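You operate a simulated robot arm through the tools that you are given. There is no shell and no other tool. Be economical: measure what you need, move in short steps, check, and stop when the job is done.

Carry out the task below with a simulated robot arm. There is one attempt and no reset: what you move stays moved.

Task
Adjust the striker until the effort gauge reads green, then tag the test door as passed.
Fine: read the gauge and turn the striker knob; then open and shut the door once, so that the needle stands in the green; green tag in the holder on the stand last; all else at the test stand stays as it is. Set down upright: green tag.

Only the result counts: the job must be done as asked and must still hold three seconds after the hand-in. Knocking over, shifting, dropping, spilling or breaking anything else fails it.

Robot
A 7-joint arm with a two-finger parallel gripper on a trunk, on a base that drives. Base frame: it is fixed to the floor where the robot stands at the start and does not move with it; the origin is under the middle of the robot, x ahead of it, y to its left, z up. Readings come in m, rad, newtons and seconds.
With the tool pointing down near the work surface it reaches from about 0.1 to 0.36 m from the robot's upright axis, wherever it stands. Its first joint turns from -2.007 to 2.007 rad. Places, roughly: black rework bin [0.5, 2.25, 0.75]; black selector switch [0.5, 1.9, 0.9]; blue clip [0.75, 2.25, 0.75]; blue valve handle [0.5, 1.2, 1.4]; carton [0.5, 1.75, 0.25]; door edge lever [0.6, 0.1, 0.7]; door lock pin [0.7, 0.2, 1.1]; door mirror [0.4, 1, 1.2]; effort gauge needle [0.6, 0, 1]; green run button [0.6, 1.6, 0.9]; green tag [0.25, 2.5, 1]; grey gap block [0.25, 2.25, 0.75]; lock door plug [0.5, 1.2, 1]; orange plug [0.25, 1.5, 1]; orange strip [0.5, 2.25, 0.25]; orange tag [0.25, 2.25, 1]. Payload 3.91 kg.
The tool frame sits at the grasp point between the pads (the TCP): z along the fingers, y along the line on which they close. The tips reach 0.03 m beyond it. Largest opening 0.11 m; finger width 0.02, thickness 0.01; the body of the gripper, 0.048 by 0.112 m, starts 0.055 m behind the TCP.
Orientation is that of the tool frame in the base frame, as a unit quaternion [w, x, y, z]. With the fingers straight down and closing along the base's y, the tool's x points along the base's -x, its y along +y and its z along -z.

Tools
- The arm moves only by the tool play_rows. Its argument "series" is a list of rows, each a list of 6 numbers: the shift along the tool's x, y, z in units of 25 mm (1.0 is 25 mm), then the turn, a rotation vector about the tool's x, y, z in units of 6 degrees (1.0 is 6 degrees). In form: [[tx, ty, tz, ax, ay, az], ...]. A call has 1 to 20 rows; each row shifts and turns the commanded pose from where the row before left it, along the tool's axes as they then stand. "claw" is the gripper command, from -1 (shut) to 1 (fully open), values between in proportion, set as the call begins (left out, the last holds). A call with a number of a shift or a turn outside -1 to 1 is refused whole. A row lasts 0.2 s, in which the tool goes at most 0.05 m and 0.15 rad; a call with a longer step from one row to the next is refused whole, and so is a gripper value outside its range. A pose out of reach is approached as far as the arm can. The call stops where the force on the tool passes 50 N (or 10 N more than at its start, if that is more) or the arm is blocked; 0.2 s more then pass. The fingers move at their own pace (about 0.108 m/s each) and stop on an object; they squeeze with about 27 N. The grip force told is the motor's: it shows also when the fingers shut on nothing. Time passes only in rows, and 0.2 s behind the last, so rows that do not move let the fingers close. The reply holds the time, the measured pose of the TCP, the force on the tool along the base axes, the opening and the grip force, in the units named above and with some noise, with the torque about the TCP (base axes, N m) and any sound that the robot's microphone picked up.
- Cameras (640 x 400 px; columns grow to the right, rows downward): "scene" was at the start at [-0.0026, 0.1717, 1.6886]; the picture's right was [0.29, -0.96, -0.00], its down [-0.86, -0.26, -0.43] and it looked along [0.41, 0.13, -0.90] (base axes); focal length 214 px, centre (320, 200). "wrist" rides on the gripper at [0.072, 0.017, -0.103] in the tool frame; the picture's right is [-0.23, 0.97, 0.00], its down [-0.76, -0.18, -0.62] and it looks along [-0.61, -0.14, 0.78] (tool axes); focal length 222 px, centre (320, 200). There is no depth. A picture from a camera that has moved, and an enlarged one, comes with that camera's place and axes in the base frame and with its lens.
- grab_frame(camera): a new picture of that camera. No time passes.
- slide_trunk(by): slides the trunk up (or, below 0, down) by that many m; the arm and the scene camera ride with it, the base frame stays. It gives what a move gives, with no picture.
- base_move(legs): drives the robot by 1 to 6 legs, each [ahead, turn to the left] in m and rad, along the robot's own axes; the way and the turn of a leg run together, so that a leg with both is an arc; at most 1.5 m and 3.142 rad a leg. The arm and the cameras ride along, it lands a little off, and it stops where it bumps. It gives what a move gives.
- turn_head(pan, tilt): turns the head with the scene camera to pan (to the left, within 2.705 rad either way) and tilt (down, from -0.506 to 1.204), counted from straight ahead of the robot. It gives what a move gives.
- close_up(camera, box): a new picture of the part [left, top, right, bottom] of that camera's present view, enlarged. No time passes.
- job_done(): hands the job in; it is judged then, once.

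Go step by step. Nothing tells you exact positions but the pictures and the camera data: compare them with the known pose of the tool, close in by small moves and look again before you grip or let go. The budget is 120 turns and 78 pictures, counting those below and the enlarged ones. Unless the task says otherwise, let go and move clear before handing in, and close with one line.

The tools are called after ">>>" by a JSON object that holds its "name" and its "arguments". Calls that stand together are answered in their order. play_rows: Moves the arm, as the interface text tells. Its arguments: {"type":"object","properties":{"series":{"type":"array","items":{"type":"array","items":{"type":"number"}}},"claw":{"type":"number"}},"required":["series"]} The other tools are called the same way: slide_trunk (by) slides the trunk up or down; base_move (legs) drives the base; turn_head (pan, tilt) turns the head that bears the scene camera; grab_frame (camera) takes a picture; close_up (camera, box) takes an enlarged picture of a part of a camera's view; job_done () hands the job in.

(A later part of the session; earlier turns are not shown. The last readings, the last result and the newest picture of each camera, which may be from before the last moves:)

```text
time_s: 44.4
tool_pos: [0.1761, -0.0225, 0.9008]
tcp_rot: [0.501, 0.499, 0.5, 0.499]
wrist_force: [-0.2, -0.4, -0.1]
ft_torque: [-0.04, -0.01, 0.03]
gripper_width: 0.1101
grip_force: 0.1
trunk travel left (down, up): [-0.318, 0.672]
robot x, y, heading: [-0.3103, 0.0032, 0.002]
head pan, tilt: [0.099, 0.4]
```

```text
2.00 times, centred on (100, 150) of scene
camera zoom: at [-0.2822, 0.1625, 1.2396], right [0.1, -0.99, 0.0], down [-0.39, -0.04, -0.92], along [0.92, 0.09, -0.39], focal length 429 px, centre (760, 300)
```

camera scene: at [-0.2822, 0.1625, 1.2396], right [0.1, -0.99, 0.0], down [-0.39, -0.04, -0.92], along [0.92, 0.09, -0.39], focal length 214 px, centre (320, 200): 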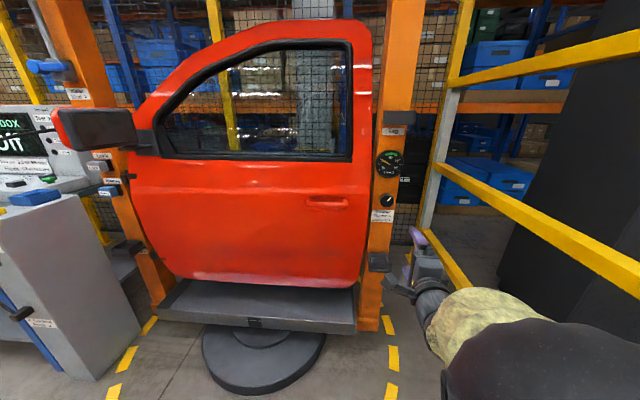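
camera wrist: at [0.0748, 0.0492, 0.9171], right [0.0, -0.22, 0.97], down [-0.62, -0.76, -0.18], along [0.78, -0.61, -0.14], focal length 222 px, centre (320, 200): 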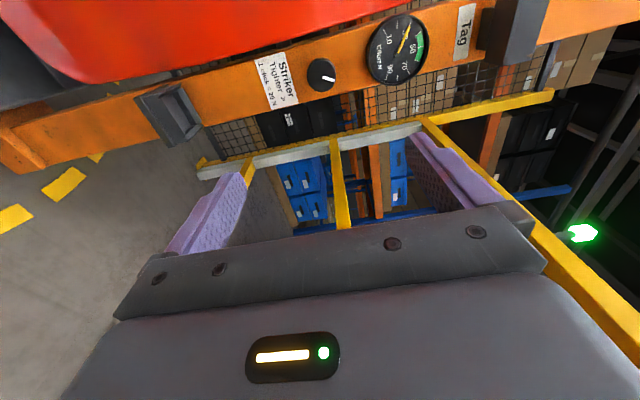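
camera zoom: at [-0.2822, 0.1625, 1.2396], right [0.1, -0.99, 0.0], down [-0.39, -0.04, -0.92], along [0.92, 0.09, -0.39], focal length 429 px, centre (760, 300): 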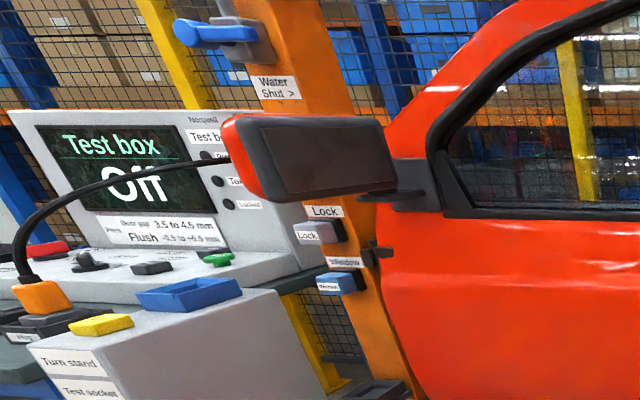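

The handle is a horizontal red bar centred near (0.518, 0.21, 0.89), about 17 cm wide. I'll shift the base sideways to face it: back, turn left, ahead, turn right.

>>> {"name": "base_move", "arguments": {"legs": [[-0.2, 0], [0, 0.5], [0.42, 0], [0, -0.5]]}}

>>> {"name": "grab_frame", "arguments": {"camera": "wrist"}}

>>> {"name": "grab_frame", "arguments": {"camera": "scene"}}

```text
time_s: 51.1
tool_pos: [0.3508, 0.1639, 0.9019]
tcp_rot: [0.508, 0.506, 0.493, 0.493]
wrist_force: [-0.6, 0.4, -0.7]
ft_torque: [0.0, 0.0, 0.03]
gripper_width: 0.1098
grip_force: 0.0
trunk travel left (down, up): [-0.318, 0.672]
robot x, y, heading: [-0.1374, 0.1969, -0.03]
head pan, tilt: [0.099, 0.4]
```

```text
44 pictures are left
camera wrist: at [0.2503, 0.239, 0.9172], right [-0.01, -0.22, 0.97], down [-0.64, -0.74, -0.18], along [0.77, -0.63, -0.14], focal length 222 px, centre (320, 200)
```

wrist: 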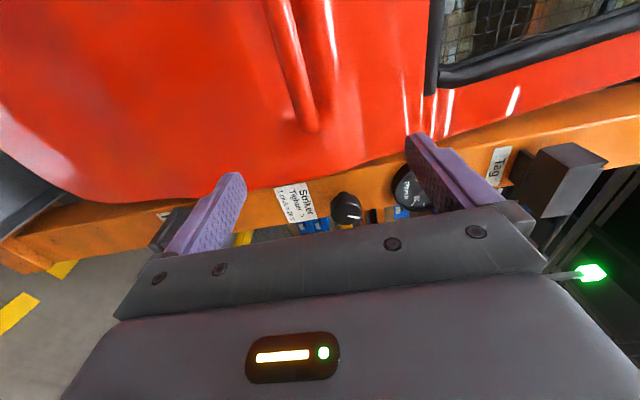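

```text
43 pictures are left
camera scene: at [-0.1031, 0.3622, 1.2397], right [0.07, -1.0, 0.0], down [-0.39, -0.03, -0.92], along [0.92, 0.07, -0.39], focal length 214 px, centre (320, 200)
```

scene: 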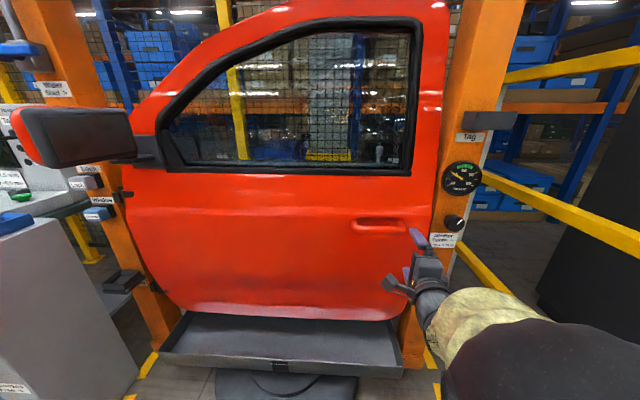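

The base now faces the handle squarely enough. I'll align the gripper to the bar's height and centre, then close in with the base.

>>> {"name": "play_rows", "arguments": {"series": [[0.72, -0.5, 0, 0, 0.28, 0], [0.72, -0.5, 0, 0, 0, 0], [0, 0, 0, 0, 0, 0]], "claw": 0}}

>>> {"name": "base_move", "arguments": {"legs": [[0.1, 0.03]]}}

>>> {"name": "grab_frame", "arguments": {"camera": "wrist"}}

>>> {"name": "close_up", "arguments": {"camera": "scene", "box": [300, 180, 500, 305]}}

```text
time_s: 51.9
tool_pos: [0.3614, 0.1903, 0.8902]
tcp_rot: [0.501, 0.498, 0.501, 0.5]
wrist_force: [0.1, -0.1, -0.1]
ft_torque: [0.0, 0.0, 0.02]
gripper_width: 0.0552
grip_force: 0.1
out of reach, approached as far as the arm can: row 1, 2
trunk travel left (down, up): [-0.318, 0.672]
robot x, y, heading: [-0.1381, 0.2006, -0.028]
head pan, tilt: [0.099, 0.4]
```

```text
time_s: 53.0
tool_pos: [0.4624, 0.2038, 0.89]
tcp_rot: [0.494, 0.491, 0.508, 0.507]
wrist_force: [0.0, 0.8, 0.8]
ft_torque: [-0.01, 0.03, 0.0]
gripper_width: 0.0552
grip_force: 0.2
trunk travel left (down, up): [-0.318, 0.672]
robot x, y, heading: [-0.0354, 0.2023, 0.001]
head pan, tilt: [0.099, 0.4]
```

```text
42 pictures are left
camera wrist: at [0.3574, 0.2726, 0.9057], right [0.01, -0.22, 0.97], down [-0.6, -0.78, -0.18], along [0.8, -0.58, -0.14], focal length 222 px, centre (320, 200)
```

wrist: 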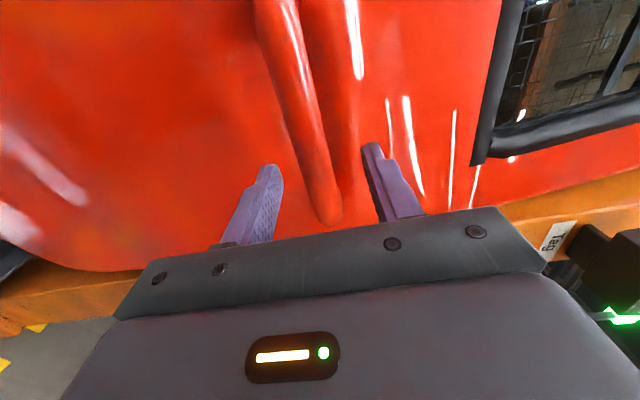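

```text
3.20 times, centred on (400, 242) of scene
camera zoom: at [-0.0066, 0.3618, 1.2397], right [0.1, -0.99, 0.0], down [-0.39, -0.04, -0.92], along [0.92, 0.09, -0.39], focal length 686 px, centre (64, 64)
```

zoom: 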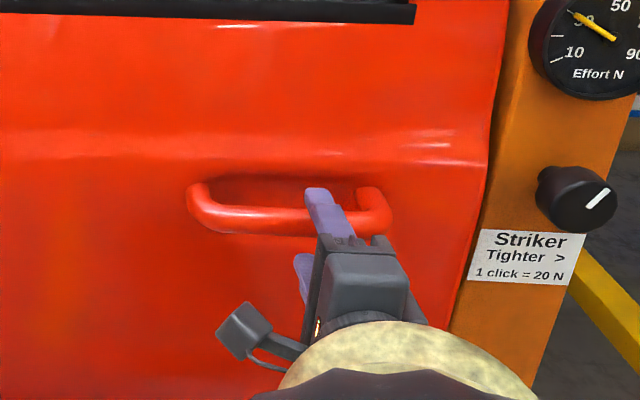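

The handle is a D-shaped bar with a gap behind it, at about z = 0.877 and x = 0.535, between y = 0.12 and 0.30. I'll drop the gripper 12 mm and drive in so the open fingers straddle the bar.

>>> {"name": "play_rows", "arguments": {"series": [[0, -0.5, 0, 0, -0.28, 0], [0, 0, 0, 0, 0, 0]]}}

>>> {"name": "base_move", "arguments": {"legs": [[0.06, 0]]}}

>>> {"name": "grab_frame", "arguments": {"camera": "wrist"}}

>>> {"name": "close_up", "arguments": {"camera": "scene", "box": [300, 200, 500, 325]}}

```text
time_s: 53.6
tool_pos: [0.4645, 0.1912, 0.8855]
tcp_rot: [0.498, 0.498, 0.503, 0.501]
wrist_force: [0.3, -0.7, 0.3]
ft_torque: [0.03, 0.02, 0.0]
gripper_width: 0.0552
grip_force: 0.1
out of reach, approached as far as the arm can: row 1
trunk travel left (down, up): [-0.318, 0.672]
robot x, y, heading: [-0.0367, 0.2015, 0.007]
head pan, tilt: [0.099, 0.4]
```

```text
time_s: 54.6
tool_pos: [0.5066, 0.1919, 0.883]
tcp_rot: [0.497, 0.499, 0.504, 0.5]
wrist_force: [-8.1, 0.8, 6.3]
ft_torque: [0.07, 0.12, 0.08]
gripper_width: 0.0518
grip_force: 0.0
trunk travel left (down, up): [-0.318, 0.672]
robot x, y, heading: [0.0072, 0.2029, 0.002]
head pan, tilt: [0.099, 0.4]
stopped in leg 1: the force on the tool passed its limit (the readings are from after the stop); the commanded pose is now the measured one
```

```text
40 pictures are left
camera wrist: at [0.4026, 0.2632, 0.8997], right [0.01, -0.23, 0.97], down [-0.62, -0.77, -0.17], along [0.79, -0.6, -0.15], focal length 222 px, centre (320, 200)
```

wrist: 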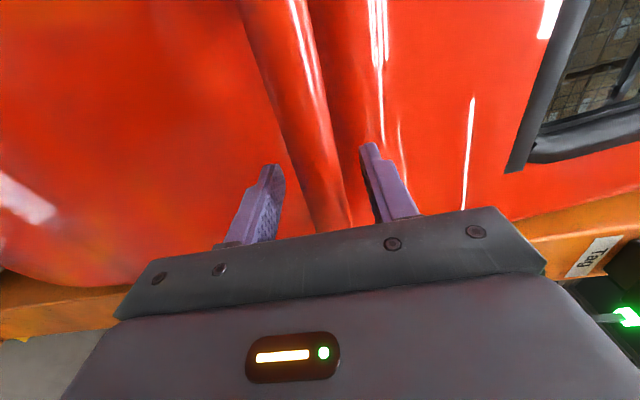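

```text
3.20 times, centred on (400, 262) of scene
camera zoom: at [0.0356, 0.3619, 1.2397], right [0.1, -0.99, 0.0], down [-0.39, -0.04, -0.92], along [0.92, 0.09, -0.39], focal length 686 px, centre (64, 0)
```

zoom: 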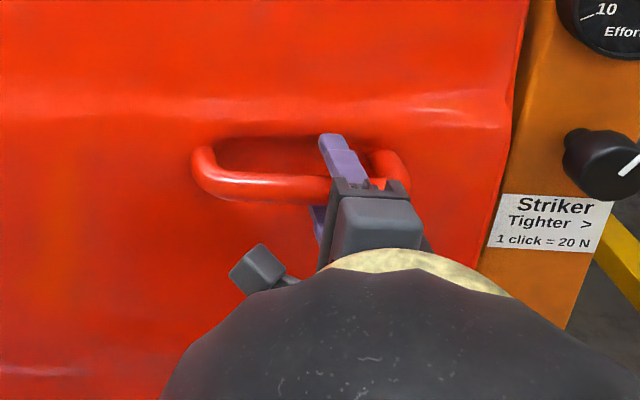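

The fingers are at the bar with a light contact. I'll close and see what width it grips.

>>> {"name": "play_rows", "arguments": {"series": [[0, 0, 0, 0, 0, 0], [0, 0, 0, 0, 0, 0], [0, 0, 0, 0, 0, 0]], "claw": -1}}

>>> {"name": "grab_frame", "arguments": {"camera": "wrist"}}

```text
time_s: 55.4
tool_pos: [0.5053, 0.1923, 0.8847]
tcp_rot: [0.498, 0.498, 0.503, 0.501]
wrist_force: [-4.5, 1.0, 22.7]
ft_torque: [0.09, 0.21, 0.18]
gripper_width: 0.0234
grip_force: 44.5
trunk travel left (down, up): [-0.318, 0.672]
robot x, y, heading: [0.0063, 0.2012, -0.0]
head pan, tilt: [0.099, 0.4]
```

```text
38 pictures are left
camera wrist: at [0.4028, 0.2632, 0.9011], right [0.0, -0.23, 0.97], down [-0.62, -0.77, -0.18], along [0.79, -0.6, -0.14], focal length 222 px, centre (320, 200)
```

wrist: 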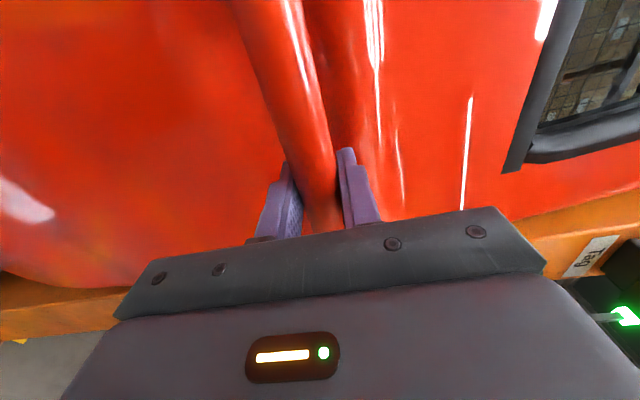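

The bar is held at 23 mm. I'll ease up slightly and pull straight back with a small arm motion to see whether the door gives.

>>> {"name": "play_rows", "arguments": {"series": [[0, 0.08, 0, 0, 0, 0], [0, 0, -0.3, 0, 0, 0], [0, 0, -0.3, 0, 0, 0], [0, 0, -0.3, 0, 0, 0], [0, 0, 0, 0, 0, 0]]}}

```text
time_s: 56.4
tool_pos: [0.5002, 0.1912, 0.8851]
tcp_rot: [0.489, 0.508, 0.512, 0.49]
wrist_force: [3.9, 0.4, -17.8]
ft_torque: [0.03, 0.13, -0.22]
gripper_width: 0.0234
grip_force: 45.0
out of reach, approached as far as the arm can: row 2, 3, 4
trunk travel left (down, up): [-0.318, 0.672]
robot x, y, heading: [0.005, 0.1991, -0.001]
head pan, tilt: [0.099, 0.4]
stopped in row 5: the force on the tool passed its limit (the readings are from after the stop); the commanded pose is now the measured one
```

The arm is near its own limit, so I'll pull with the base in short legs.

>>> {"name": "base_move", "arguments": {"legs": [[-0.04, 0]]}}

```text
time_s: 57.3
tool_pos: [0.4678, 0.1943, 0.8857]
tcp_rot: [0.487, 0.507, 0.513, 0.492]
wrist_force: [-6.5, 2.2, -8.8]
ft_torque: [0.13, 0.13, 1.41]
gripper_width: 0.0232
grip_force: 44.9
trunk travel left (down, up): [-0.318, 0.672]
robot x, y, heading: [-0.0279, 0.2001, 0.004]
head pan, tilt: [0.099, 0.4]
stopped in leg 1: the force on the tool passed its limit (the readings are from after the stop); the commanded pose is now the measured one
```

>>> {"name": "close_up", "arguments": {"camera": "scene", "box": [260, 120, 500, 320]}}

>>> {"name": "base_move", "arguments": {"legs": [[-0.04, 0]]}}

```text
2.00 times, centred on (380, 220) of scene
camera zoom: at [0.0059, 0.3618, 1.24], right [0.1, -0.99, 0.0], down [-0.39, -0.04, -0.92], along [0.92, 0.09, -0.39], focal length 429 px, centre (200, 160)
```

zoom: 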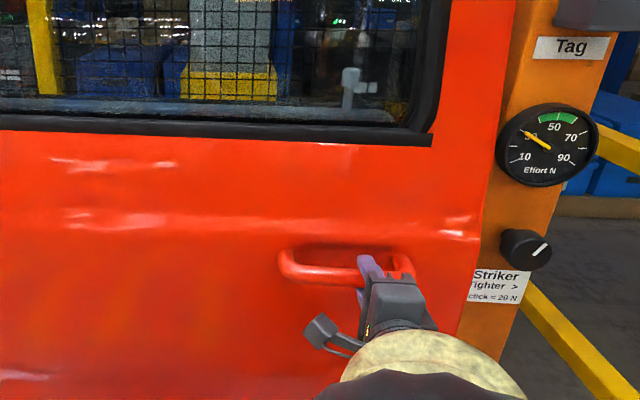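

```text
time_s: 58.2
tool_pos: [0.4303, 0.1967, 0.8853]
tcp_rot: [0.487, 0.505, 0.515, 0.492]
wrist_force: [4.9, 25.9, -14.2]
ft_torque: [0.34, 0.08, -0.91]
gripper_width: 0.0237
grip_force: 44.7
trunk travel left (down, up): [-0.318, 0.672]
robot x, y, heading: [-0.0669, 0.199, 0.005]
head pan, tilt: [0.099, 0.4]
```

The door edge is coming away from the post and the grip holds. I'll keep reversing, turning slightly left to follow the handle's arc.

>>> {"name": "base_move", "arguments": {"legs": [[-0.06, 0.015], [-0.06, 0.025]]}}

```text
time_s: 59.7
tool_pos: [0.3113, 0.215, 0.8857]
tcp_rot: [0.477, 0.494, 0.525, 0.502]
wrist_force: [10.1, 22.7, -8.6]
ft_torque: [0.45, 0.04, -0.8]
gripper_width: 0.0233
grip_force: 44.4
trunk travel left (down, up): [-0.318, 0.672]
robot x, y, heading: [-0.1821, 0.1944, 0.041]
head pan, tilt: [0.099, 0.4]
```

>>> {"name": "base_move", "arguments": {"legs": [[-0.06, 0.035], [-0.06, 0.045]]}}

>>> {"name": "grab_frame", "arguments": {"camera": "scene"}}

```text
time_s: 61.3
tool_pos: [0.1862, 0.2452, 0.8852]
tcp_rot: [0.457, 0.472, 0.545, 0.521]
wrist_force: [13.7, 23.2, -4.9]
ft_torque: [0.86, -0.18, -0.73]
gripper_width: 0.0237
grip_force: 44.7
trunk travel left (down, up): [-0.318, 0.672]
robot x, y, heading: [-0.3082, 0.1833, 0.131]
head pan, tilt: [0.099, 0.4]
```

```text
36 pictures are left
camera scene: at [-0.2941, 0.3541, 1.2393], right [0.22, -0.97, 0.0], down [-0.38, -0.09, -0.92], along [0.9, 0.21, -0.39], focal length 214 px, centre (320, 200)
```

scene: 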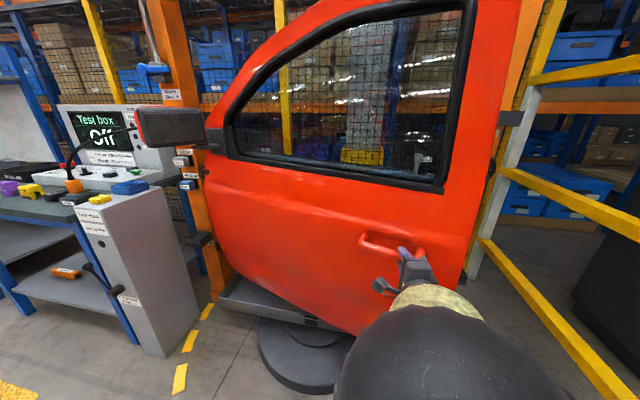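

The door is open about 20°. I'll take it a little further, then return.

>>> {"name": "base_move", "arguments": {"legs": [[-0.06, 0.05], [-0.06, 0.05]]}}

```text
time_s: 62.7
tool_pos: [0.0967, 0.2677, 0.8866]
tcp_rot: [0.434, 0.454, 0.563, 0.536]
wrist_force: [9.3, 9.2, -12.4]
ft_torque: [0.73, 0.03, -1.25]
gripper_width: 0.0238
grip_force: 45.1
trunk travel left (down, up): [-0.318, 0.672]
robot x, y, heading: [-0.3972, 0.1764, 0.202]
head pan, tilt: [0.099, 0.4]
stopped in leg 2: the force on the tool passed its limit (the readings are from after the stop); the commanded pose is now the measured one
```

Open about 26°. Now I'll push it closed along the same path in reverse.

>>> {"name": "base_move", "arguments": {"legs": [[0.03, -0.025], [0.06, -0.05], [0.06, -0.045], [0.06, -0.035]]}}

```text
time_s: 64.0
tool_pos: [0.1424, 0.2529, 0.8856]
tcp_rot: [0.445, 0.47, 0.552, 0.526]
wrist_force: [-8.6, -1.6, -0.2]
ft_torque: [0.75, -0.03, 0.99]
gripper_width: 0.0237
grip_force: 45.0
trunk travel left (down, up): [-0.318, 0.672]
robot x, y, heading: [-0.3463, 0.1781, 0.162]
head pan, tilt: [0.099, 0.4]
stopped in leg 2: the force on the tool passed its limit (the readings are from after the stop); the commanded pose is now the measured one
```

>>> {"name": "base_move", "arguments": {"legs": [[0.05, -0.04], [0.05, -0.035]]}}

>>> {"name": "base_move", "arguments": {"legs": [[0.06, -0.035], [0.06, -0.025]]}}

```text
time_s: 65.4
tool_pos: [0.2172, 0.2334, 0.8851]
tcp_rot: [0.46, 0.486, 0.535, 0.515]
wrist_force: [-5.7, -2.2, 3.5]
ft_torque: [0.53, -0.2, 1.33]
gripper_width: 0.0236
grip_force: 44.9
trunk travel left (down, up): [-0.318, 0.672]
robot x, y, heading: [-0.2724, 0.1921, 0.111]
head pan, tilt: [0.099, 0.4]
stopped in leg 2: the force on the tool passed its limit (the readings are from after the stop); the commanded pose is now the measured one
```

```text
time_s: 66.8
tool_pos: [0.2939, 0.2128, 0.8847]
tcp_rot: [0.472, 0.504, 0.522, 0.501]
wrist_force: [-2.0, -5.3, 6.7]
ft_torque: [0.03, -0.01, 1.36]
gripper_width: 0.0234
grip_force: 44.9
trunk travel left (down, up): [-0.318, 0.672]
robot x, y, heading: [-0.1976, 0.1993, 0.064]
head pan, tilt: [0.099, 0.4]
stopped in leg 2: the force on the tool passed its limit (the readings are from after the stop); the commanded pose is now the measured one
```

>>> {"name": "base_move", "arguments": {"legs": [[0.06, -0.02]]}}

>>> {"name": "base_move", "arguments": {"legs": [[0.06, -0.015]]}}

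>>> {"name": "base_move", "arguments": {"legs": [[0.06, -0.01]]}}

```text
time_s: 67.7
tool_pos: [0.353, 0.2015, 0.8855]
tcp_rot: [0.477, 0.513, 0.514, 0.495]
wrist_force: [-7.8, -30.9, 10.0]
ft_torque: [-0.22, 0.27, -0.22]
gripper_width: 0.0234
grip_force: 45.1
trunk travel left (down, up): [-0.318, 0.672]
robot x, y, heading: [-0.1397, 0.2003, 0.045]
head pan, tilt: [0.099, 0.4]
```

```text
time_s: 68.7
tool_pos: [0.4127, 0.1961, 0.8849]
tcp_rot: [0.481, 0.517, 0.51, 0.491]
wrist_force: [-6.8, -31.6, 6.8]
ft_torque: [-0.51, 0.31, 0.4]
gripper_width: 0.0235
grip_force: 44.7
trunk travel left (down, up): [-0.318, 0.672]
robot x, y, heading: [-0.0792, 0.2032, 0.026]
head pan, tilt: [0.099, 0.4]
```

```text
time_s: 69.7
tool_pos: [0.4732, 0.19, 0.8855]
tcp_rot: [0.485, 0.523, 0.505, 0.487]
wrist_force: [-5.6, -33.4, 5.3]
ft_torque: [-0.66, 0.04, 0.88]
gripper_width: 0.0234
grip_force: 45.8
trunk travel left (down, up): [-0.318, 0.672]
robot x, y, heading: [-0.0176, 0.2026, 0.019]
head pan, tilt: [0.099, 0.4]
```

Nearly shut, with about 3 cm left. I'll push the last bit straight.

>>> {"name": "base_move", "arguments": {"legs": [[0.035, 0.01]]}}

>>> {"name": "grab_frame", "arguments": {"camera": "scene"}}

>>> {"name": "close_up", "arguments": {"camera": "scene", "box": [360, 120, 500, 280]}}

```text
time_s: 71.0
tool_pos: [0.5065, 0.1892, 0.8846]
tcp_rot: [0.488, 0.525, 0.502, 0.484]
wrist_force: [-4.5, -3.4, 3.7]
ft_torque: [-0.7, 0.17, 0.52]
gripper_width: 0.0238
grip_force: 44.7
trunk travel left (down, up): [-0.318, 0.672]
robot x, y, heading: [0.0134, 0.2046, 0.028]
head pan, tilt: [0.099, 0.4]
stopped in leg 1: the force on the tool passed its limit (the readings are from after the stop); the commanded pose is now the measured one
```

```text
35 pictures are left
camera scene: at [0.0417, 0.3681, 1.2398], right [0.13, -0.99, 0.0], down [-0.39, -0.05, -0.92], along [0.91, 0.12, -0.39], focal length 214 px, centre (320, 200)
```

scene: 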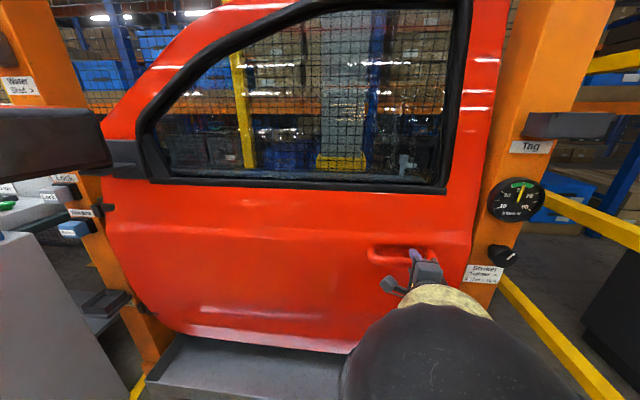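

```text
2.50 times, centred on (430, 200) of scene
camera zoom: at [0.0417, 0.3681, 1.2398], right [0.13, -0.99, 0.0], down [-0.39, -0.05, -0.92], along [0.91, 0.12, -0.39], focal length 536 px, centre (45, 200)
```

zoom: 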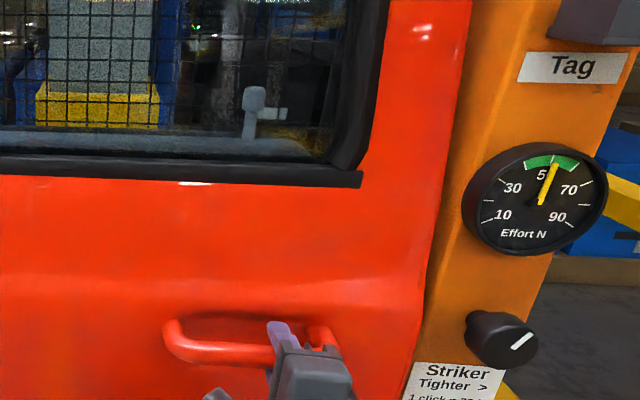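

The needle now points at 50 in the green band, and the door is back at its shut position. I'll open the fingers and back off straight.

>>> {"name": "play_rows", "arguments": {"series": [[0, 0, 0, 0, 0, 0], [0, 0, 0, 0, 0, 0], [0, 0, 0, 0, 0, 0]], "claw": 0}}

>>> {"name": "base_move", "arguments": {"legs": [[-0.45, 0]]}}

>>> {"name": "turn_head", "arguments": {"pan": 1.0, "tilt": 0.3}}

>>> {"name": "grab_frame", "arguments": {"camera": "scene"}}

```text
time_s: 71.8
tool_pos: [0.5068, 0.1908, 0.8848]
tcp_rot: [0.487, 0.525, 0.502, 0.485]
wrist_force: [-4.9, 0.8, -0.2]
ft_torque: [0.08, 0.14, 0.09]
gripper_width: 0.055
grip_force: 0.3
trunk travel left (down, up): [-0.318, 0.672]
robot x, y, heading: [0.0144, 0.2034, 0.034]
head pan, tilt: [0.099, 0.4]
```

```text
time_s: 74.6
tool_pos: [0.0504, 0.1776, 0.8849]
tcp_rot: [0.486, 0.525, 0.503, 0.484]
wrist_force: [-0.9, -0.3, 0.1]
ft_torque: [-0.01, 0.02, -0.02]
gripper_width: 0.0549
grip_force: 0.0
trunk travel left (down, up): [-0.318, 0.672]
robot x, y, heading: [-0.439, 0.1915, 0.034]
head pan, tilt: [0.099, 0.4]
```

```text
time_s: 75.8
tool_pos: [0.0493, 0.1772, 0.8841]
tcp_rot: [0.487, 0.525, 0.503, 0.485]
wrist_force: [-0.2, 0.4, 0.1]
ft_torque: [-0.01, -0.01, -0.01]
gripper_width: 0.0551
grip_force: 0.1
trunk travel left (down, up): [-0.318, 0.672]
robot x, y, heading: [-0.4407, 0.1923, 0.034]
head pan, tilt: [1.0, 0.3]
```

```text
33 pictures are left
camera scene: at [-0.4595, 0.4221, 1.2489], right [0.86, -0.51, 0.0], down [-0.15, -0.25, -0.96], along [0.49, 0.82, -0.3], focal length 214 px, centre (320, 200)
```

scene: 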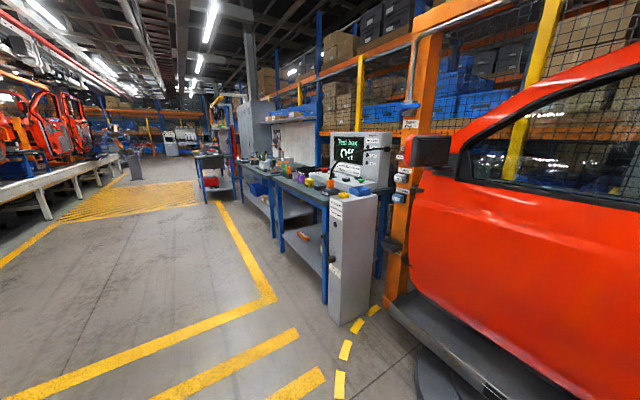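

Next is the green tag, roughly at (0.25, 2.5, 1.0) on the bench further left. I'll turn left and drive along the aisle, keeping clear of the bench, then look.

>>> {"name": "base_move", "arguments": {"legs": [[0, 1.66], [1.3, 0], [0.7, -0.1]]}}

>>> {"name": "turn_head", "arguments": {"pan": -1.3, "tilt": 0.4}}

>>> {"name": "grab_frame", "arguments": {"camera": "scene"}}

```text
time_s: 90.0
tool_pos: [-0.6224, 2.7176, 0.8843]
tcp_rot: [0.005, 0.019, 0.727, 0.687]
wrist_force: [-0.2, 0.2, 0.2]
ft_torque: [-0.03, 0.01, -0.03]
gripper_width: 0.0551
grip_force: 0.2
trunk travel left (down, up): [-0.318, 0.672]
robot x, y, heading: [-0.6434, 2.227, 1.595]
head pan, tilt: [1.0, 0.3]
```

```text
time_s: 92.1
tool_pos: [-0.6245, 2.7167, 0.883]
tcp_rot: [0.004, 0.018, 0.726, 0.687]
wrist_force: [0.1, -0.3, -0.9]
ft_torque: [0.02, 0.02, 0.03]
gripper_width: 0.0548
grip_force: 0.0
trunk travel left (down, up): [-0.318, 0.672]
robot x, y, heading: [-0.6421, 2.2278, 1.595]
head pan, tilt: [-1.3, 0.4]
```

```text
32 pictures are left
camera scene: at [-0.7061, 2.1902, 1.2397], right [0.29, -0.96, 0.0], down [-0.37, -0.11, -0.92], along [0.88, 0.27, -0.39], focal length 214 px, centre (320, 200)
```

scene: 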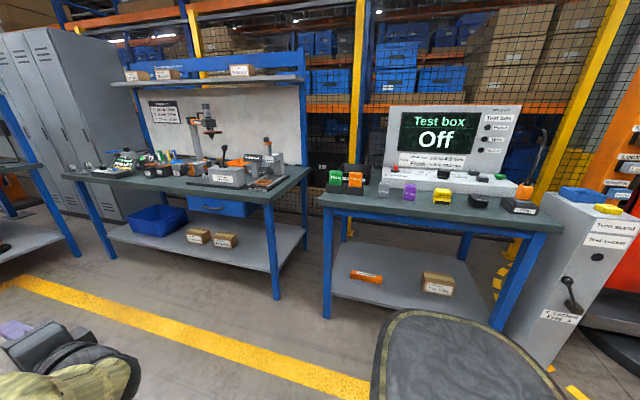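

>>> {"name": "close_up", "arguments": {"camera": "scene", "box": [310, 150, 470, 250]}}

```text
4.00 times, centred on (390, 200) of scene
camera zoom: at [-0.7061, 2.1902, 1.2397], right [0.29, -0.96, 0.0], down [-0.37, -0.11, -0.92], along [0.88, 0.27, -0.39], focal length 858 px, centre (40, 200)
```

zoom: 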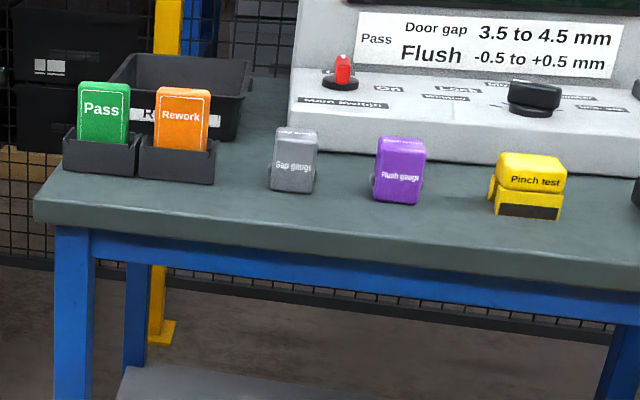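

The green "Pass" tag stands in a small black tray at about (0.27, 2.42, 0.92), 6 cm wide, with the orange "Rework" tag 9 cm to its right. I'll approach it horizontally, so I first roll the gripper 90° more. That puts the wrist camera on top and has the fingers closing sideways.

>>> {"name": "play_rows", "arguments": {"series": [[0, 0, 0, 0, 0, 1], [0, 0, 0, 0, 0, 1], [0, 0, 0, 0, 0, 1], [0, 0, 0, 0, 0, 1], [0, 0, 0, 0, 0, 1], [0, 0, 0, 0, 0, 1], [0, 0, 0, 0, 0, 1], [0, 0, 0, 0, 0, 1], [0, 0, 0, 0, 0, 1], [0, 0, 0, 0, 0, 1], [0, 0, 0, 0, 0, 1], [0, 0, 0, 0, 0, 1], [0, 0, 0, 0, 0, 1], [0, 0, 0, 0, 0, 1], [0, 0, 0, 0, 0, 1]], "claw": 0.4}}

>>> {"name": "slide_trunk", "arguments": {"by": 0.12}}

```text
time_s: 95.3
tool_pos: [-0.623, 2.7211, 0.887]
tcp_rot: [-0.484, 0.526, 0.501, 0.488]
wrist_force: [0.2, -0.2, 0.4]
ft_torque: [0.02, 0.01, 0.0]
gripper_width: 0.0772
grip_force: 0.0
out of reach, approached as far as the arm can: row 1
trunk travel left (down, up): [-0.318, 0.672]
robot x, y, heading: [-0.6447, 2.2264, 1.596]
head pan, tilt: [-1.3, 0.4]
```

```text
time_s: 96.8
tool_pos: [-0.6233, 2.721, 1.0065]
tcp_rot: [-0.483, 0.527, 0.5, 0.489]
wrist_force: [-0.5, -0.4, -0.5]
ft_torque: [-0.01, 0.02, 0.0]
gripper_width: 0.0768
grip_force: 0.1
trunk travel left (down, up): [-0.438, 0.552]
robot x, y, heading: [-0.6411, 2.2258, 1.591]
head pan, tilt: [-1.3, 0.4]
```

The roll worked. Now I'll drive up in line with the tag and turn to face the bench.

>>> {"name": "base_move", "arguments": {"legs": [[0.22, 0], [0, -1.59]]}}

>>> {"name": "turn_head", "arguments": {"pan": 0.0, "tilt": 0.5}}

>>> {"name": "grab_frame", "arguments": {"camera": "scene"}}

>>> {"name": "grab_frame", "arguments": {"camera": "wrist"}}

```text
time_s: 102.3
tool_pos: [-0.1549, 2.4206, 1.0062]
tcp_rot: [0.006, 0.726, -0.02, 0.687]
wrist_force: [0.2, -0.2, -0.3]
ft_torque: [-0.01, -0.01, -0.01]
gripper_width: 0.077
grip_force: 0.0
trunk travel left (down, up): [-0.438, 0.552]
robot x, y, heading: [-0.6464, 2.4406, 0.016]
head pan, tilt: [-1.3, 0.4]
```

```text
time_s: 103.8
tool_pos: [-0.153, 2.421, 1.0069]
tcp_rot: [0.006, 0.726, -0.02, 0.687]
wrist_force: [0.3, -0.2, 0.5]
ft_torque: [0.01, 0.04, -0.01]
gripper_width: 0.077
grip_force: 0.0
trunk travel left (down, up): [-0.438, 0.552]
robot x, y, heading: [-0.649, 2.4414, 0.022]
head pan, tilt: [0.0, 0.499]
```

```text
30 pictures are left
camera scene: at [-0.6204, 2.5953, 1.3505], right [0.02, -1.0, 0.0], down [-0.48, -0.01, -0.88], along [0.88, 0.02, -0.48], focal length 214 px, centre (320, 200)
```

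scene: 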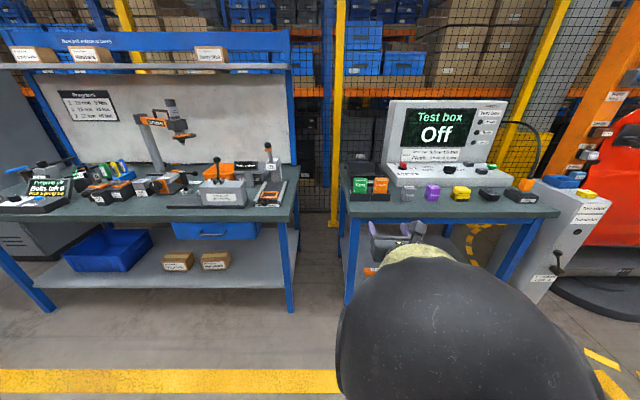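

```text
29 pictures are left
camera wrist: at [-0.2528, 2.4061, 1.0837], right [-0.05, -0.97, -0.25], down [-0.66, 0.22, -0.72], along [0.75, 0.13, -0.65], focal length 222 px, centre (320, 200)
```

wrist: 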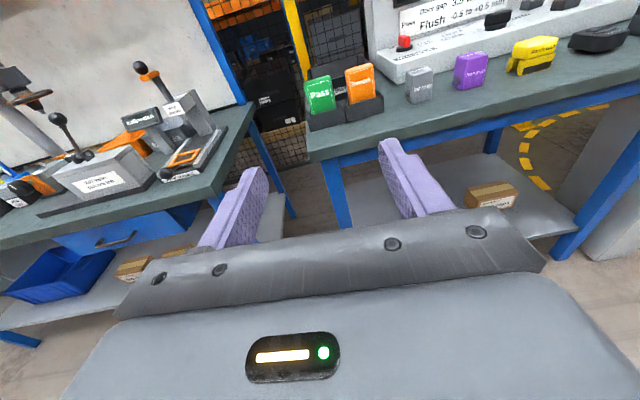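

Triangulating from both cameras puts the tag at about (0.33, 2.42, 0.91). I'll straighten the tool's small tilt and drive closer, staying above the tags.

>>> {"name": "play_rows", "arguments": {"series": [[0, 0, 0, 0.34, 0.52, -0.18], [0, 0, 0, 0, 0, 0]]}}

>>> {"name": "base_move", "arguments": {"legs": [[0.33, -0.022]]}}

>>> {"name": "grab_frame", "arguments": {"camera": "wrist"}}

>>> {"name": "grab_frame", "arguments": {"camera": "scene"}}

```text
time_s: 104.3
tool_pos: [-0.1493, 2.4201, 1.0093]
tcp_rot: [-0.001, 0.708, 0.0, 0.707]
wrist_force: [-0.1, 0.7, 0.4]
ft_torque: [0.02, 0.0, 0.03]
gripper_width: 0.077
grip_force: 0.0
out of reach, approached as far as the arm can: row 1
trunk travel left (down, up): [-0.438, 0.552]
robot x, y, heading: [-0.6444, 2.4415, 0.019]
head pan, tilt: [0.0, 0.499]
```

```text
time_s: 106.5
tool_pos: [0.1689, 2.4129, 1.0091]
tcp_rot: [0.008, 0.707, -0.009, 0.707]
wrist_force: [-0.1, -0.8, -0.5]
ft_torque: [0.0, 0.01, 0.0]
gripper_width: 0.077
grip_force: 0.0
trunk travel left (down, up): [-0.438, 0.552]
robot x, y, heading: [-0.3274, 2.4439, -0.003]
head pan, tilt: [0.0, 0.499]
```

```text
28 pictures are left
camera wrist: at [0.066, 2.3973, 1.082], right [-0.02, -0.97, -0.23], down [-0.62, 0.19, -0.76], along [0.78, 0.12, -0.61], focal length 222 px, centre (320, 200)
```

wrist: 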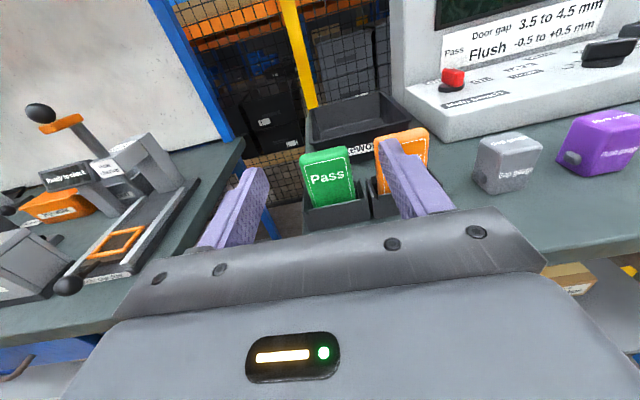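

```text
27 pictures are left
camera scene: at [-0.2982, 2.597, 1.3505], right [0.0, -1.0, 0.0], down [-0.48, 0.0, -0.88], along [0.88, 0.0, -0.48], focal length 214 px, centre (320, 200)
```

scene: 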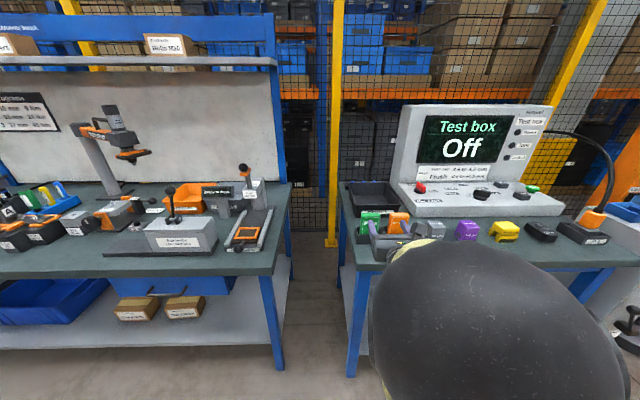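

The tag's face triangulates to x ≈ 0.33, y ≈ 2.419, its top at z ≈ 0.957. I'll set the opening to 8.5 cm, correct the lateral and yaw error, lower to about z = 0.925, and advance part of the way.

>>> {"name": "play_rows", "arguments": {"series": [[0, -0.24, 0, 0.23, 0, 0], [0, 0, 0, 0, 0, 0]], "claw": 0.54}}

>>> {"name": "slide_trunk", "arguments": {"by": -0.084}}

>>> {"name": "base_move", "arguments": {"legs": [[0.08, 0]]}}

>>> {"name": "grab_frame", "arguments": {"camera": "wrist"}}

```text
time_s: 107.1
tool_pos: [0.1697, 2.4175, 1.0104]
tcp_rot: [0.0, 0.708, -0.001, 0.706]
wrist_force: [-0.8, 0.0, -0.3]
ft_torque: [0.0, 0.0, 0.0]
gripper_width: 0.0845
grip_force: 0.1
trunk travel left (down, up): [-0.438, 0.552]
robot x, y, heading: [-0.3247, 2.4508, -0.002]
head pan, tilt: [0.0, 0.499]
```

```text
time_s: 108.3
tool_pos: [0.1689, 2.418, 0.9248]
tcp_rot: [-0.001, 0.707, 0.001, 0.707]
wrist_force: [-0.5, 0.2, 0.8]
ft_torque: [0.03, 0.0, -0.02]
gripper_width: 0.0847
grip_force: 0.1
trunk travel left (down, up): [-0.354, 0.636]
robot x, y, heading: [-0.3322, 2.443, -0.007]
head pan, tilt: [0.0, 0.499]
```

```text
time_s: 109.3
tool_pos: [0.2508, 2.4195, 0.926]
tcp_rot: [-0.002, 0.708, 0.002, 0.707]
wrist_force: [-0.7, -0.2, -0.3]
ft_torque: [0.04, 0.03, 0.0]
gripper_width: 0.0846
grip_force: 0.1
trunk travel left (down, up): [-0.354, 0.636]
robot x, y, heading: [-0.2493, 2.4427, -0.001]
head pan, tilt: [0.0, 0.499]
```

```text
26 pictures are left
camera wrist: at [0.1482, 2.4017, 0.9978], right [0.0, -0.97, -0.23], down [-0.63, 0.18, -0.76], along [0.78, 0.15, -0.61], focal length 222 px, centre (320, 200)
```

wrist: 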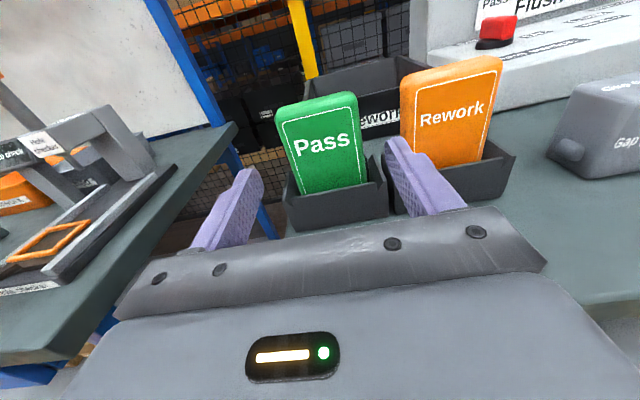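

Everything is consistent and the tag sits centred between the fingers. I'll advance the last 8.5 cm.

>>> {"name": "base_move", "arguments": {"legs": [[0.086, 0]]}}

>>> {"name": "grab_frame", "arguments": {"camera": "wrist"}}

```text
time_s: 110.4
tool_pos: [0.3389, 2.4218, 0.9251]
tcp_rot: [-0.004, 0.707, 0.004, 0.707]
wrist_force: [0.1, 0.0, 1.0]
ft_torque: [0.02, 0.0, 0.02]
gripper_width: 0.0846
grip_force: 0.0
trunk travel left (down, up): [-0.354, 0.636]
robot x, y, heading: [-0.1553, 2.4391, 0.007]
head pan, tilt: [0.0, 0.499]
```

```text
25 pictures are left
camera wrist: at [0.2367, 2.4033, 0.9978], right [0.01, -0.97, -0.23], down [-0.63, 0.17, -0.76], along [0.78, 0.15, -0.61], focal length 222 px, centre (320, 200)
```

wrist: 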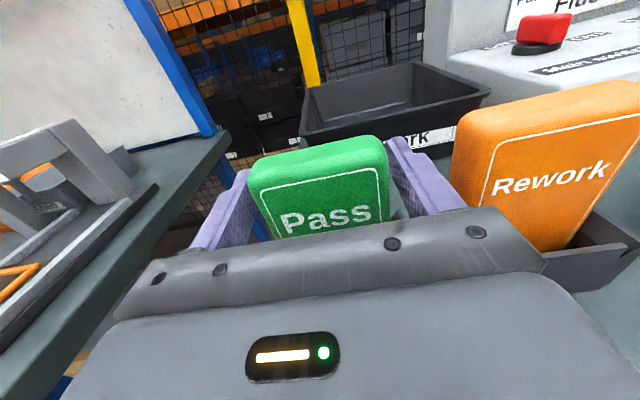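

The tag stands between the fingers and they clear the orange one. Closing now, then lifting with the trunk.

>>> {"name": "play_rows", "arguments": {"series": [[0, 0, 0, 0, 0, 0], [0, 0, 0, 0, 0, 0], [0, 0, 0, 0, 0, 0]], "claw": -1}}

>>> {"name": "slide_trunk", "arguments": {"by": 0.03}}

>>> {"name": "grab_frame", "arguments": {"camera": "wrist"}}

```text
time_s: 111.2
tool_pos: [0.3391, 2.4206, 0.9262]
tcp_rot: [-0.005, 0.708, 0.003, 0.706]
wrist_force: [-0.4, -0.4, 0.9]
ft_torque: [0.07, -0.02, 0.04]
gripper_width: 0.0654
grip_force: 26.6
trunk travel left (down, up): [-0.354, 0.636]
robot x, y, heading: [-0.1598, 2.4435, 0.009]
head pan, tilt: [0.0, 0.499]
```

```text
time_s: 112.0
tool_pos: [0.3389, 2.4211, 0.9567]
tcp_rot: [-0.003, 0.708, 0.002, 0.706]
wrist_force: [0.2, 0.4, -0.9]
ft_torque: [-0.01, 0.01, -0.01]
gripper_width: 0.0654
grip_force: 26.9
trunk travel left (down, up): [-0.384, 0.606]
robot x, y, heading: [-0.1595, 2.4461, 0.003]
head pan, tilt: [0.0, 0.499]
```

```text
24 pictures are left
camera wrist: at [0.2369, 2.4033, 1.0277], right [0.01, -0.97, -0.23], down [-0.63, 0.17, -0.76], along [0.78, 0.15, -0.61], focal length 222 px, centre (320, 200)
```

wrist: 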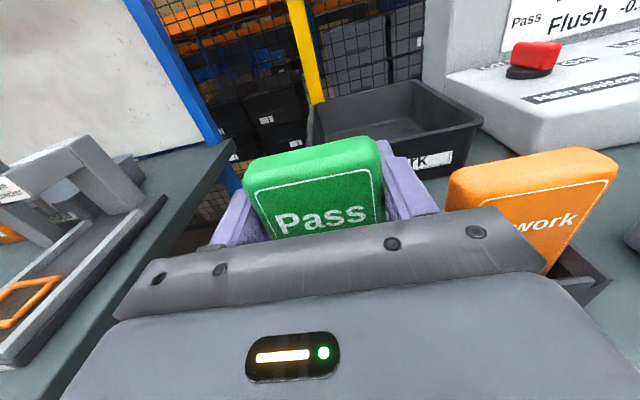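

The green tag is lifted cleanly at 65 mm width. I'll raise it clear, back out, turn left and reverse along the aisle to the stand, so the held tag keeps well away from the rail on the right.

>>> {"name": "slide_trunk", "arguments": {"by": 0.12}}

>>> {"name": "base_move", "arguments": {"legs": [[-0.45, 0], [0, 1.57], [-1.2, 0], [-1.2, 0]]}}

```text
time_s: 113.5
tool_pos: [0.3401, 2.4203, 1.0755]
tcp_rot: [-0.003, 0.708, 0.002, 0.706]
wrist_force: [0.0, -0.4, -2.2]
ft_torque: [0.03, -0.02, 0.03]
gripper_width: 0.0656
grip_force: 27.1
trunk travel left (down, up): [-0.504, 0.486]
robot x, y, heading: [-0.1586, 2.446, 0.001]
head pan, tilt: [0.0, 0.499]
```

```text
time_s: 131.5
tool_pos: [-0.5315, 0.5068, 1.0769]
tcp_rot: [-0.507, 0.495, 0.507, 0.492]
wrist_force: [-0.8, 0.4, -1.8]
ft_torque: [0.0, -0.01, -0.01]
gripper_width: 0.0657
grip_force: 26.9
trunk travel left (down, up): [-0.504, 0.486]
robot x, y, heading: [-0.5453, 0.0073, 1.592]
head pan, tilt: [0.0, 0.499]
```

I'm at (-0.545, 0.007). I'll raise the tag above the holder's level, then turn to face the stand.

>>> {"name": "slide_trunk", "arguments": {"by": 0.15}}

>>> {"name": "base_move", "arguments": {"legs": [[0, -1.592]]}}

>>> {"name": "turn_head", "arguments": {"pan": 0.0, "tilt": 0.4}}

>>> {"name": "grab_frame", "arguments": {"camera": "scene"}}

>>> {"name": "grab_frame", "arguments": {"camera": "wrist"}}

```text
time_s: 133.2
tool_pos: [-0.5321, 0.5074, 1.2264]
tcp_rot: [-0.507, 0.493, 0.508, 0.492]
wrist_force: [-1.3, 0.0, -0.9]
ft_torque: [0.05, -0.01, 0.01]
gripper_width: 0.0655
grip_force: 26.6
trunk travel left (down, up): [-0.654, 0.336]
robot x, y, heading: [-0.5421, 0.0102, 1.591]
head pan, tilt: [0.0, 0.499]
```

```text
time_s: 137.6
tool_pos: [-0.047, -0.0291, 1.2258]
tcp_rot: [0.006, 0.708, -0.008, 0.706]
wrist_force: [1.4, 0.1, -1.7]
ft_torque: [0.01, 0.01, -0.05]
gripper_width: 0.0656
grip_force: 27.2
trunk travel left (down, up): [-0.654, 0.336]
robot x, y, heading: [-0.5422, 0.0026, -0.027]
head pan, tilt: [0.0, 0.499]
```

```text
time_s: 138.2
tool_pos: [-0.047, -0.0284, 1.2246]
tcp_rot: [0.006, 0.708, -0.008, 0.706]
wrist_force: [0.0, 0.1, -2.0]
ft_torque: [0.02, -0.02, 0.0]
gripper_width: 0.0656
grip_force: 27.2
trunk travel left (down, up): [-0.654, 0.336]
robot x, y, heading: [-0.5455, 0.0092, -0.022]
head pan, tilt: [0.0, 0.4]
```

```text
23 pictures are left
camera scene: at [-0.5092, 0.1605, 1.5756], right [-0.03, -1.0, 0.0], down [-0.39, 0.01, -0.92], along [0.92, -0.02, -0.39], focal length 214 px, centre (320, 200)
```

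scene: 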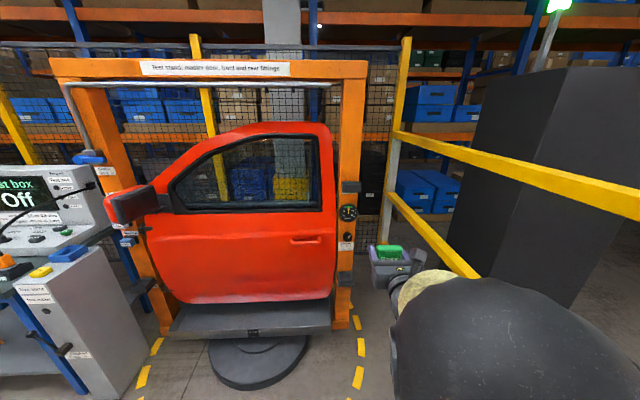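

```text
22 pictures are left
camera wrist: at [-0.1499, -0.0434, 1.2977], right [-0.02, -0.97, -0.23], down [-0.62, 0.19, -0.76], along [0.78, 0.13, -0.61], focal length 222 px, centre (320, 200)
```

wrist: 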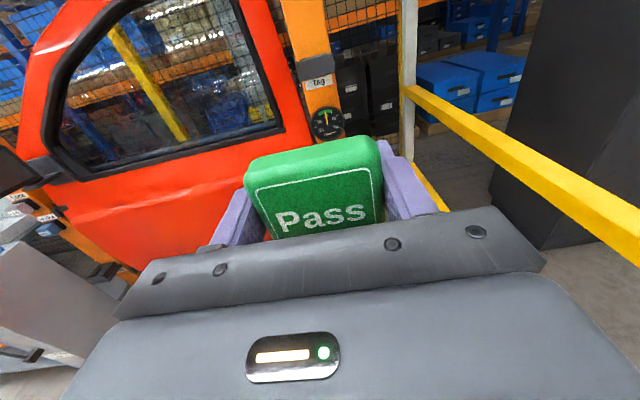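

The needle is still up in the green and the door is shut. I'll zoom on the tag holder from both cameras to locate it.

>>> {"name": "close_up", "arguments": {"camera": "scene", "box": [310, 160, 390, 260]}}

>>> {"name": "close_up", "arguments": {"camera": "wrist", "box": [250, 30, 390, 150]}}

```text
4.00 times, centred on (350, 210) of scene
camera zoom: at [-0.5092, 0.1605, 1.5756], right [-0.03, -1.0, 0.0], down [-0.39, 0.01, -0.92], along [0.92, -0.02, -0.39], focal length 858 px, centre (200, 160)
```

zoom: 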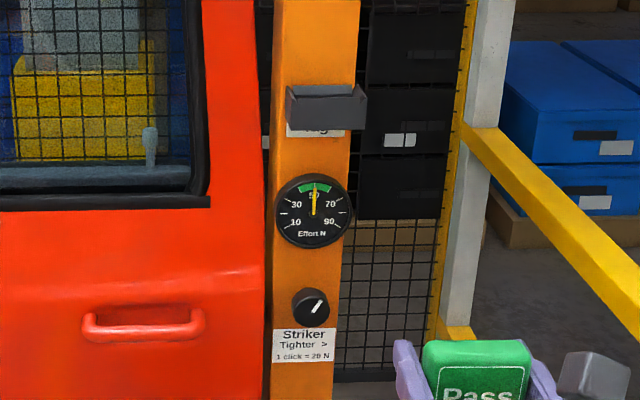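

```text
3.33 times, centred on (320, 90) of wrist
camera zoom: at [-0.1499, -0.0434, 1.2977], right [-0.02, -0.97, -0.23], down [-0.62, 0.19, -0.76], along [0.78, 0.13, -0.61], focal length 740 px, centre (320, 567)
```

zoom: 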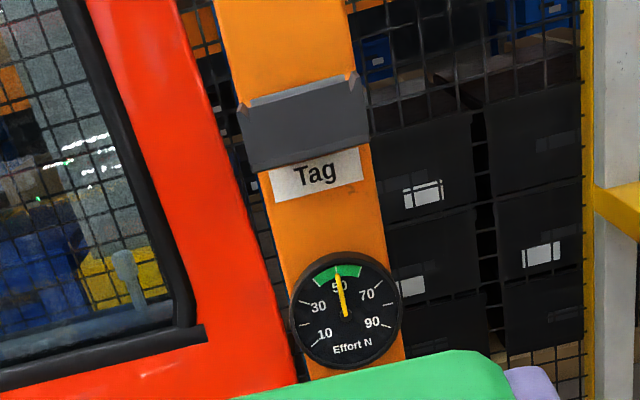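

The Tag holder box has its front top edge near (0.51, -0.021, 1.232), is about 10 cm wide and 5 cm tall, with the post face behind at x ≈ 0.57. I'll raise the tag above it and move closer for a look from above.

>>> {"name": "slide_trunk", "arguments": {"by": 0.13}}

>>> {"name": "base_move", "arguments": {"legs": [[0.4, 0.024]]}}

>>> {"name": "grab_frame", "arguments": {"camera": "wrist"}}

>>> {"name": "grab_frame", "arguments": {"camera": "scene"}}

```text
time_s: 139.8
tool_pos: [-0.0468, -0.0281, 1.3567]
tcp_rot: [0.006, 0.708, -0.008, 0.706]
wrist_force: [-0.2, -0.1, -1.6]
ft_torque: [-0.02, 0.02, 0.04]
gripper_width: 0.0654
grip_force: 27.1
trunk travel left (down, up): [-0.784, 0.206]
robot x, y, heading: [-0.5441, 0.0074, -0.022]
head pan, tilt: [0.0, 0.4]
```

```text
time_s: 142.4
tool_pos: [0.3711, -0.0291, 1.3561]
tcp_rot: [0.002, 0.708, -0.003, 0.706]
wrist_force: [0.4, -0.4, -1.8]
ft_torque: [0.03, -0.01, -0.01]
gripper_width: 0.0656
grip_force: 27.5
trunk travel left (down, up): [-0.784, 0.206]
robot x, y, heading: [-0.1314, -0.0008, -0.009]
head pan, tilt: [0.0, 0.4]
```

```text
19 pictures are left
camera wrist: at [0.2686, -0.0457, 1.4274], right [-0.01, -0.97, -0.23], down [-0.62, 0.18, -0.76], along [0.78, 0.14, -0.61], focal length 222 px, centre (320, 200)
```

wrist: 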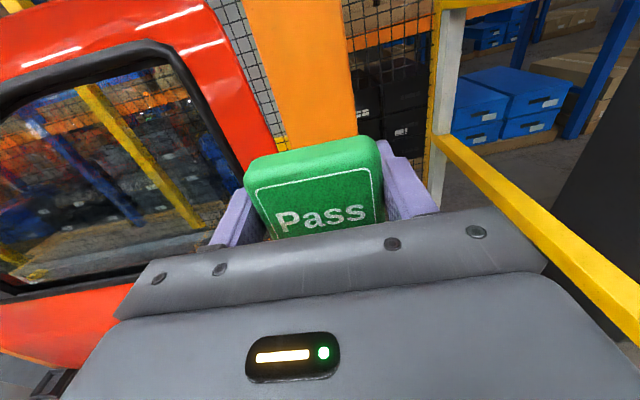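

```text
18 pictures are left
camera scene: at [-0.0932, 0.1533, 1.7056], right [-0.01, -1.0, 0.0], down [-0.39, 0.0, -0.92], along [0.92, -0.01, -0.39], focal length 214 px, centre (320, 200)
```

scene: 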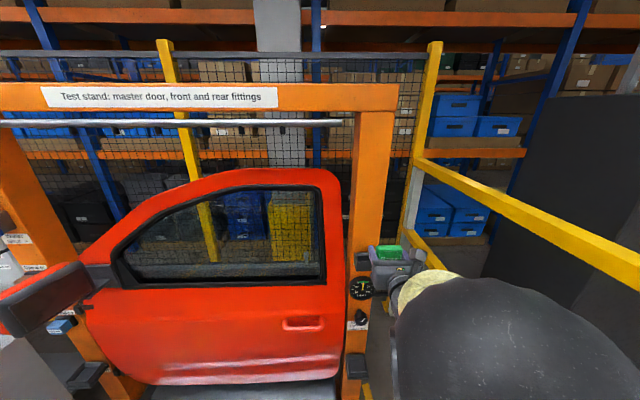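

The tag hides the holder from the wrist camera, so I'll rely on the scene camera, which looks down from the left.

>>> {"name": "close_up", "arguments": {"camera": "scene", "box": [335, 220, 435, 300]}}

```text
5.00 times, centred on (385, 260) of scene
camera zoom: at [-0.0932, 0.1533, 1.7056], right [-0.01, -1.0, 0.0], down [-0.39, 0.0, -0.92], along [0.92, -0.01, -0.39], focal length 1072 px, centre (-5, -100)
```

zoom: 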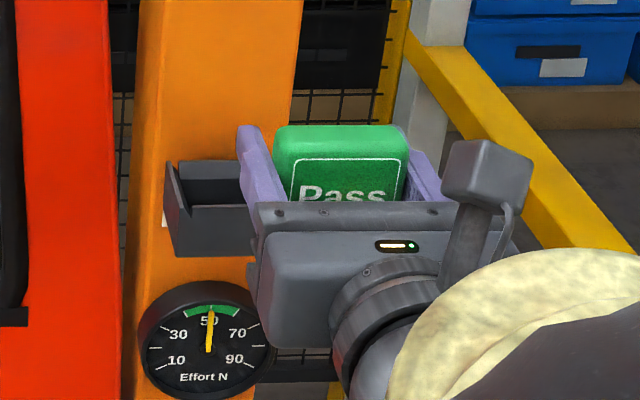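

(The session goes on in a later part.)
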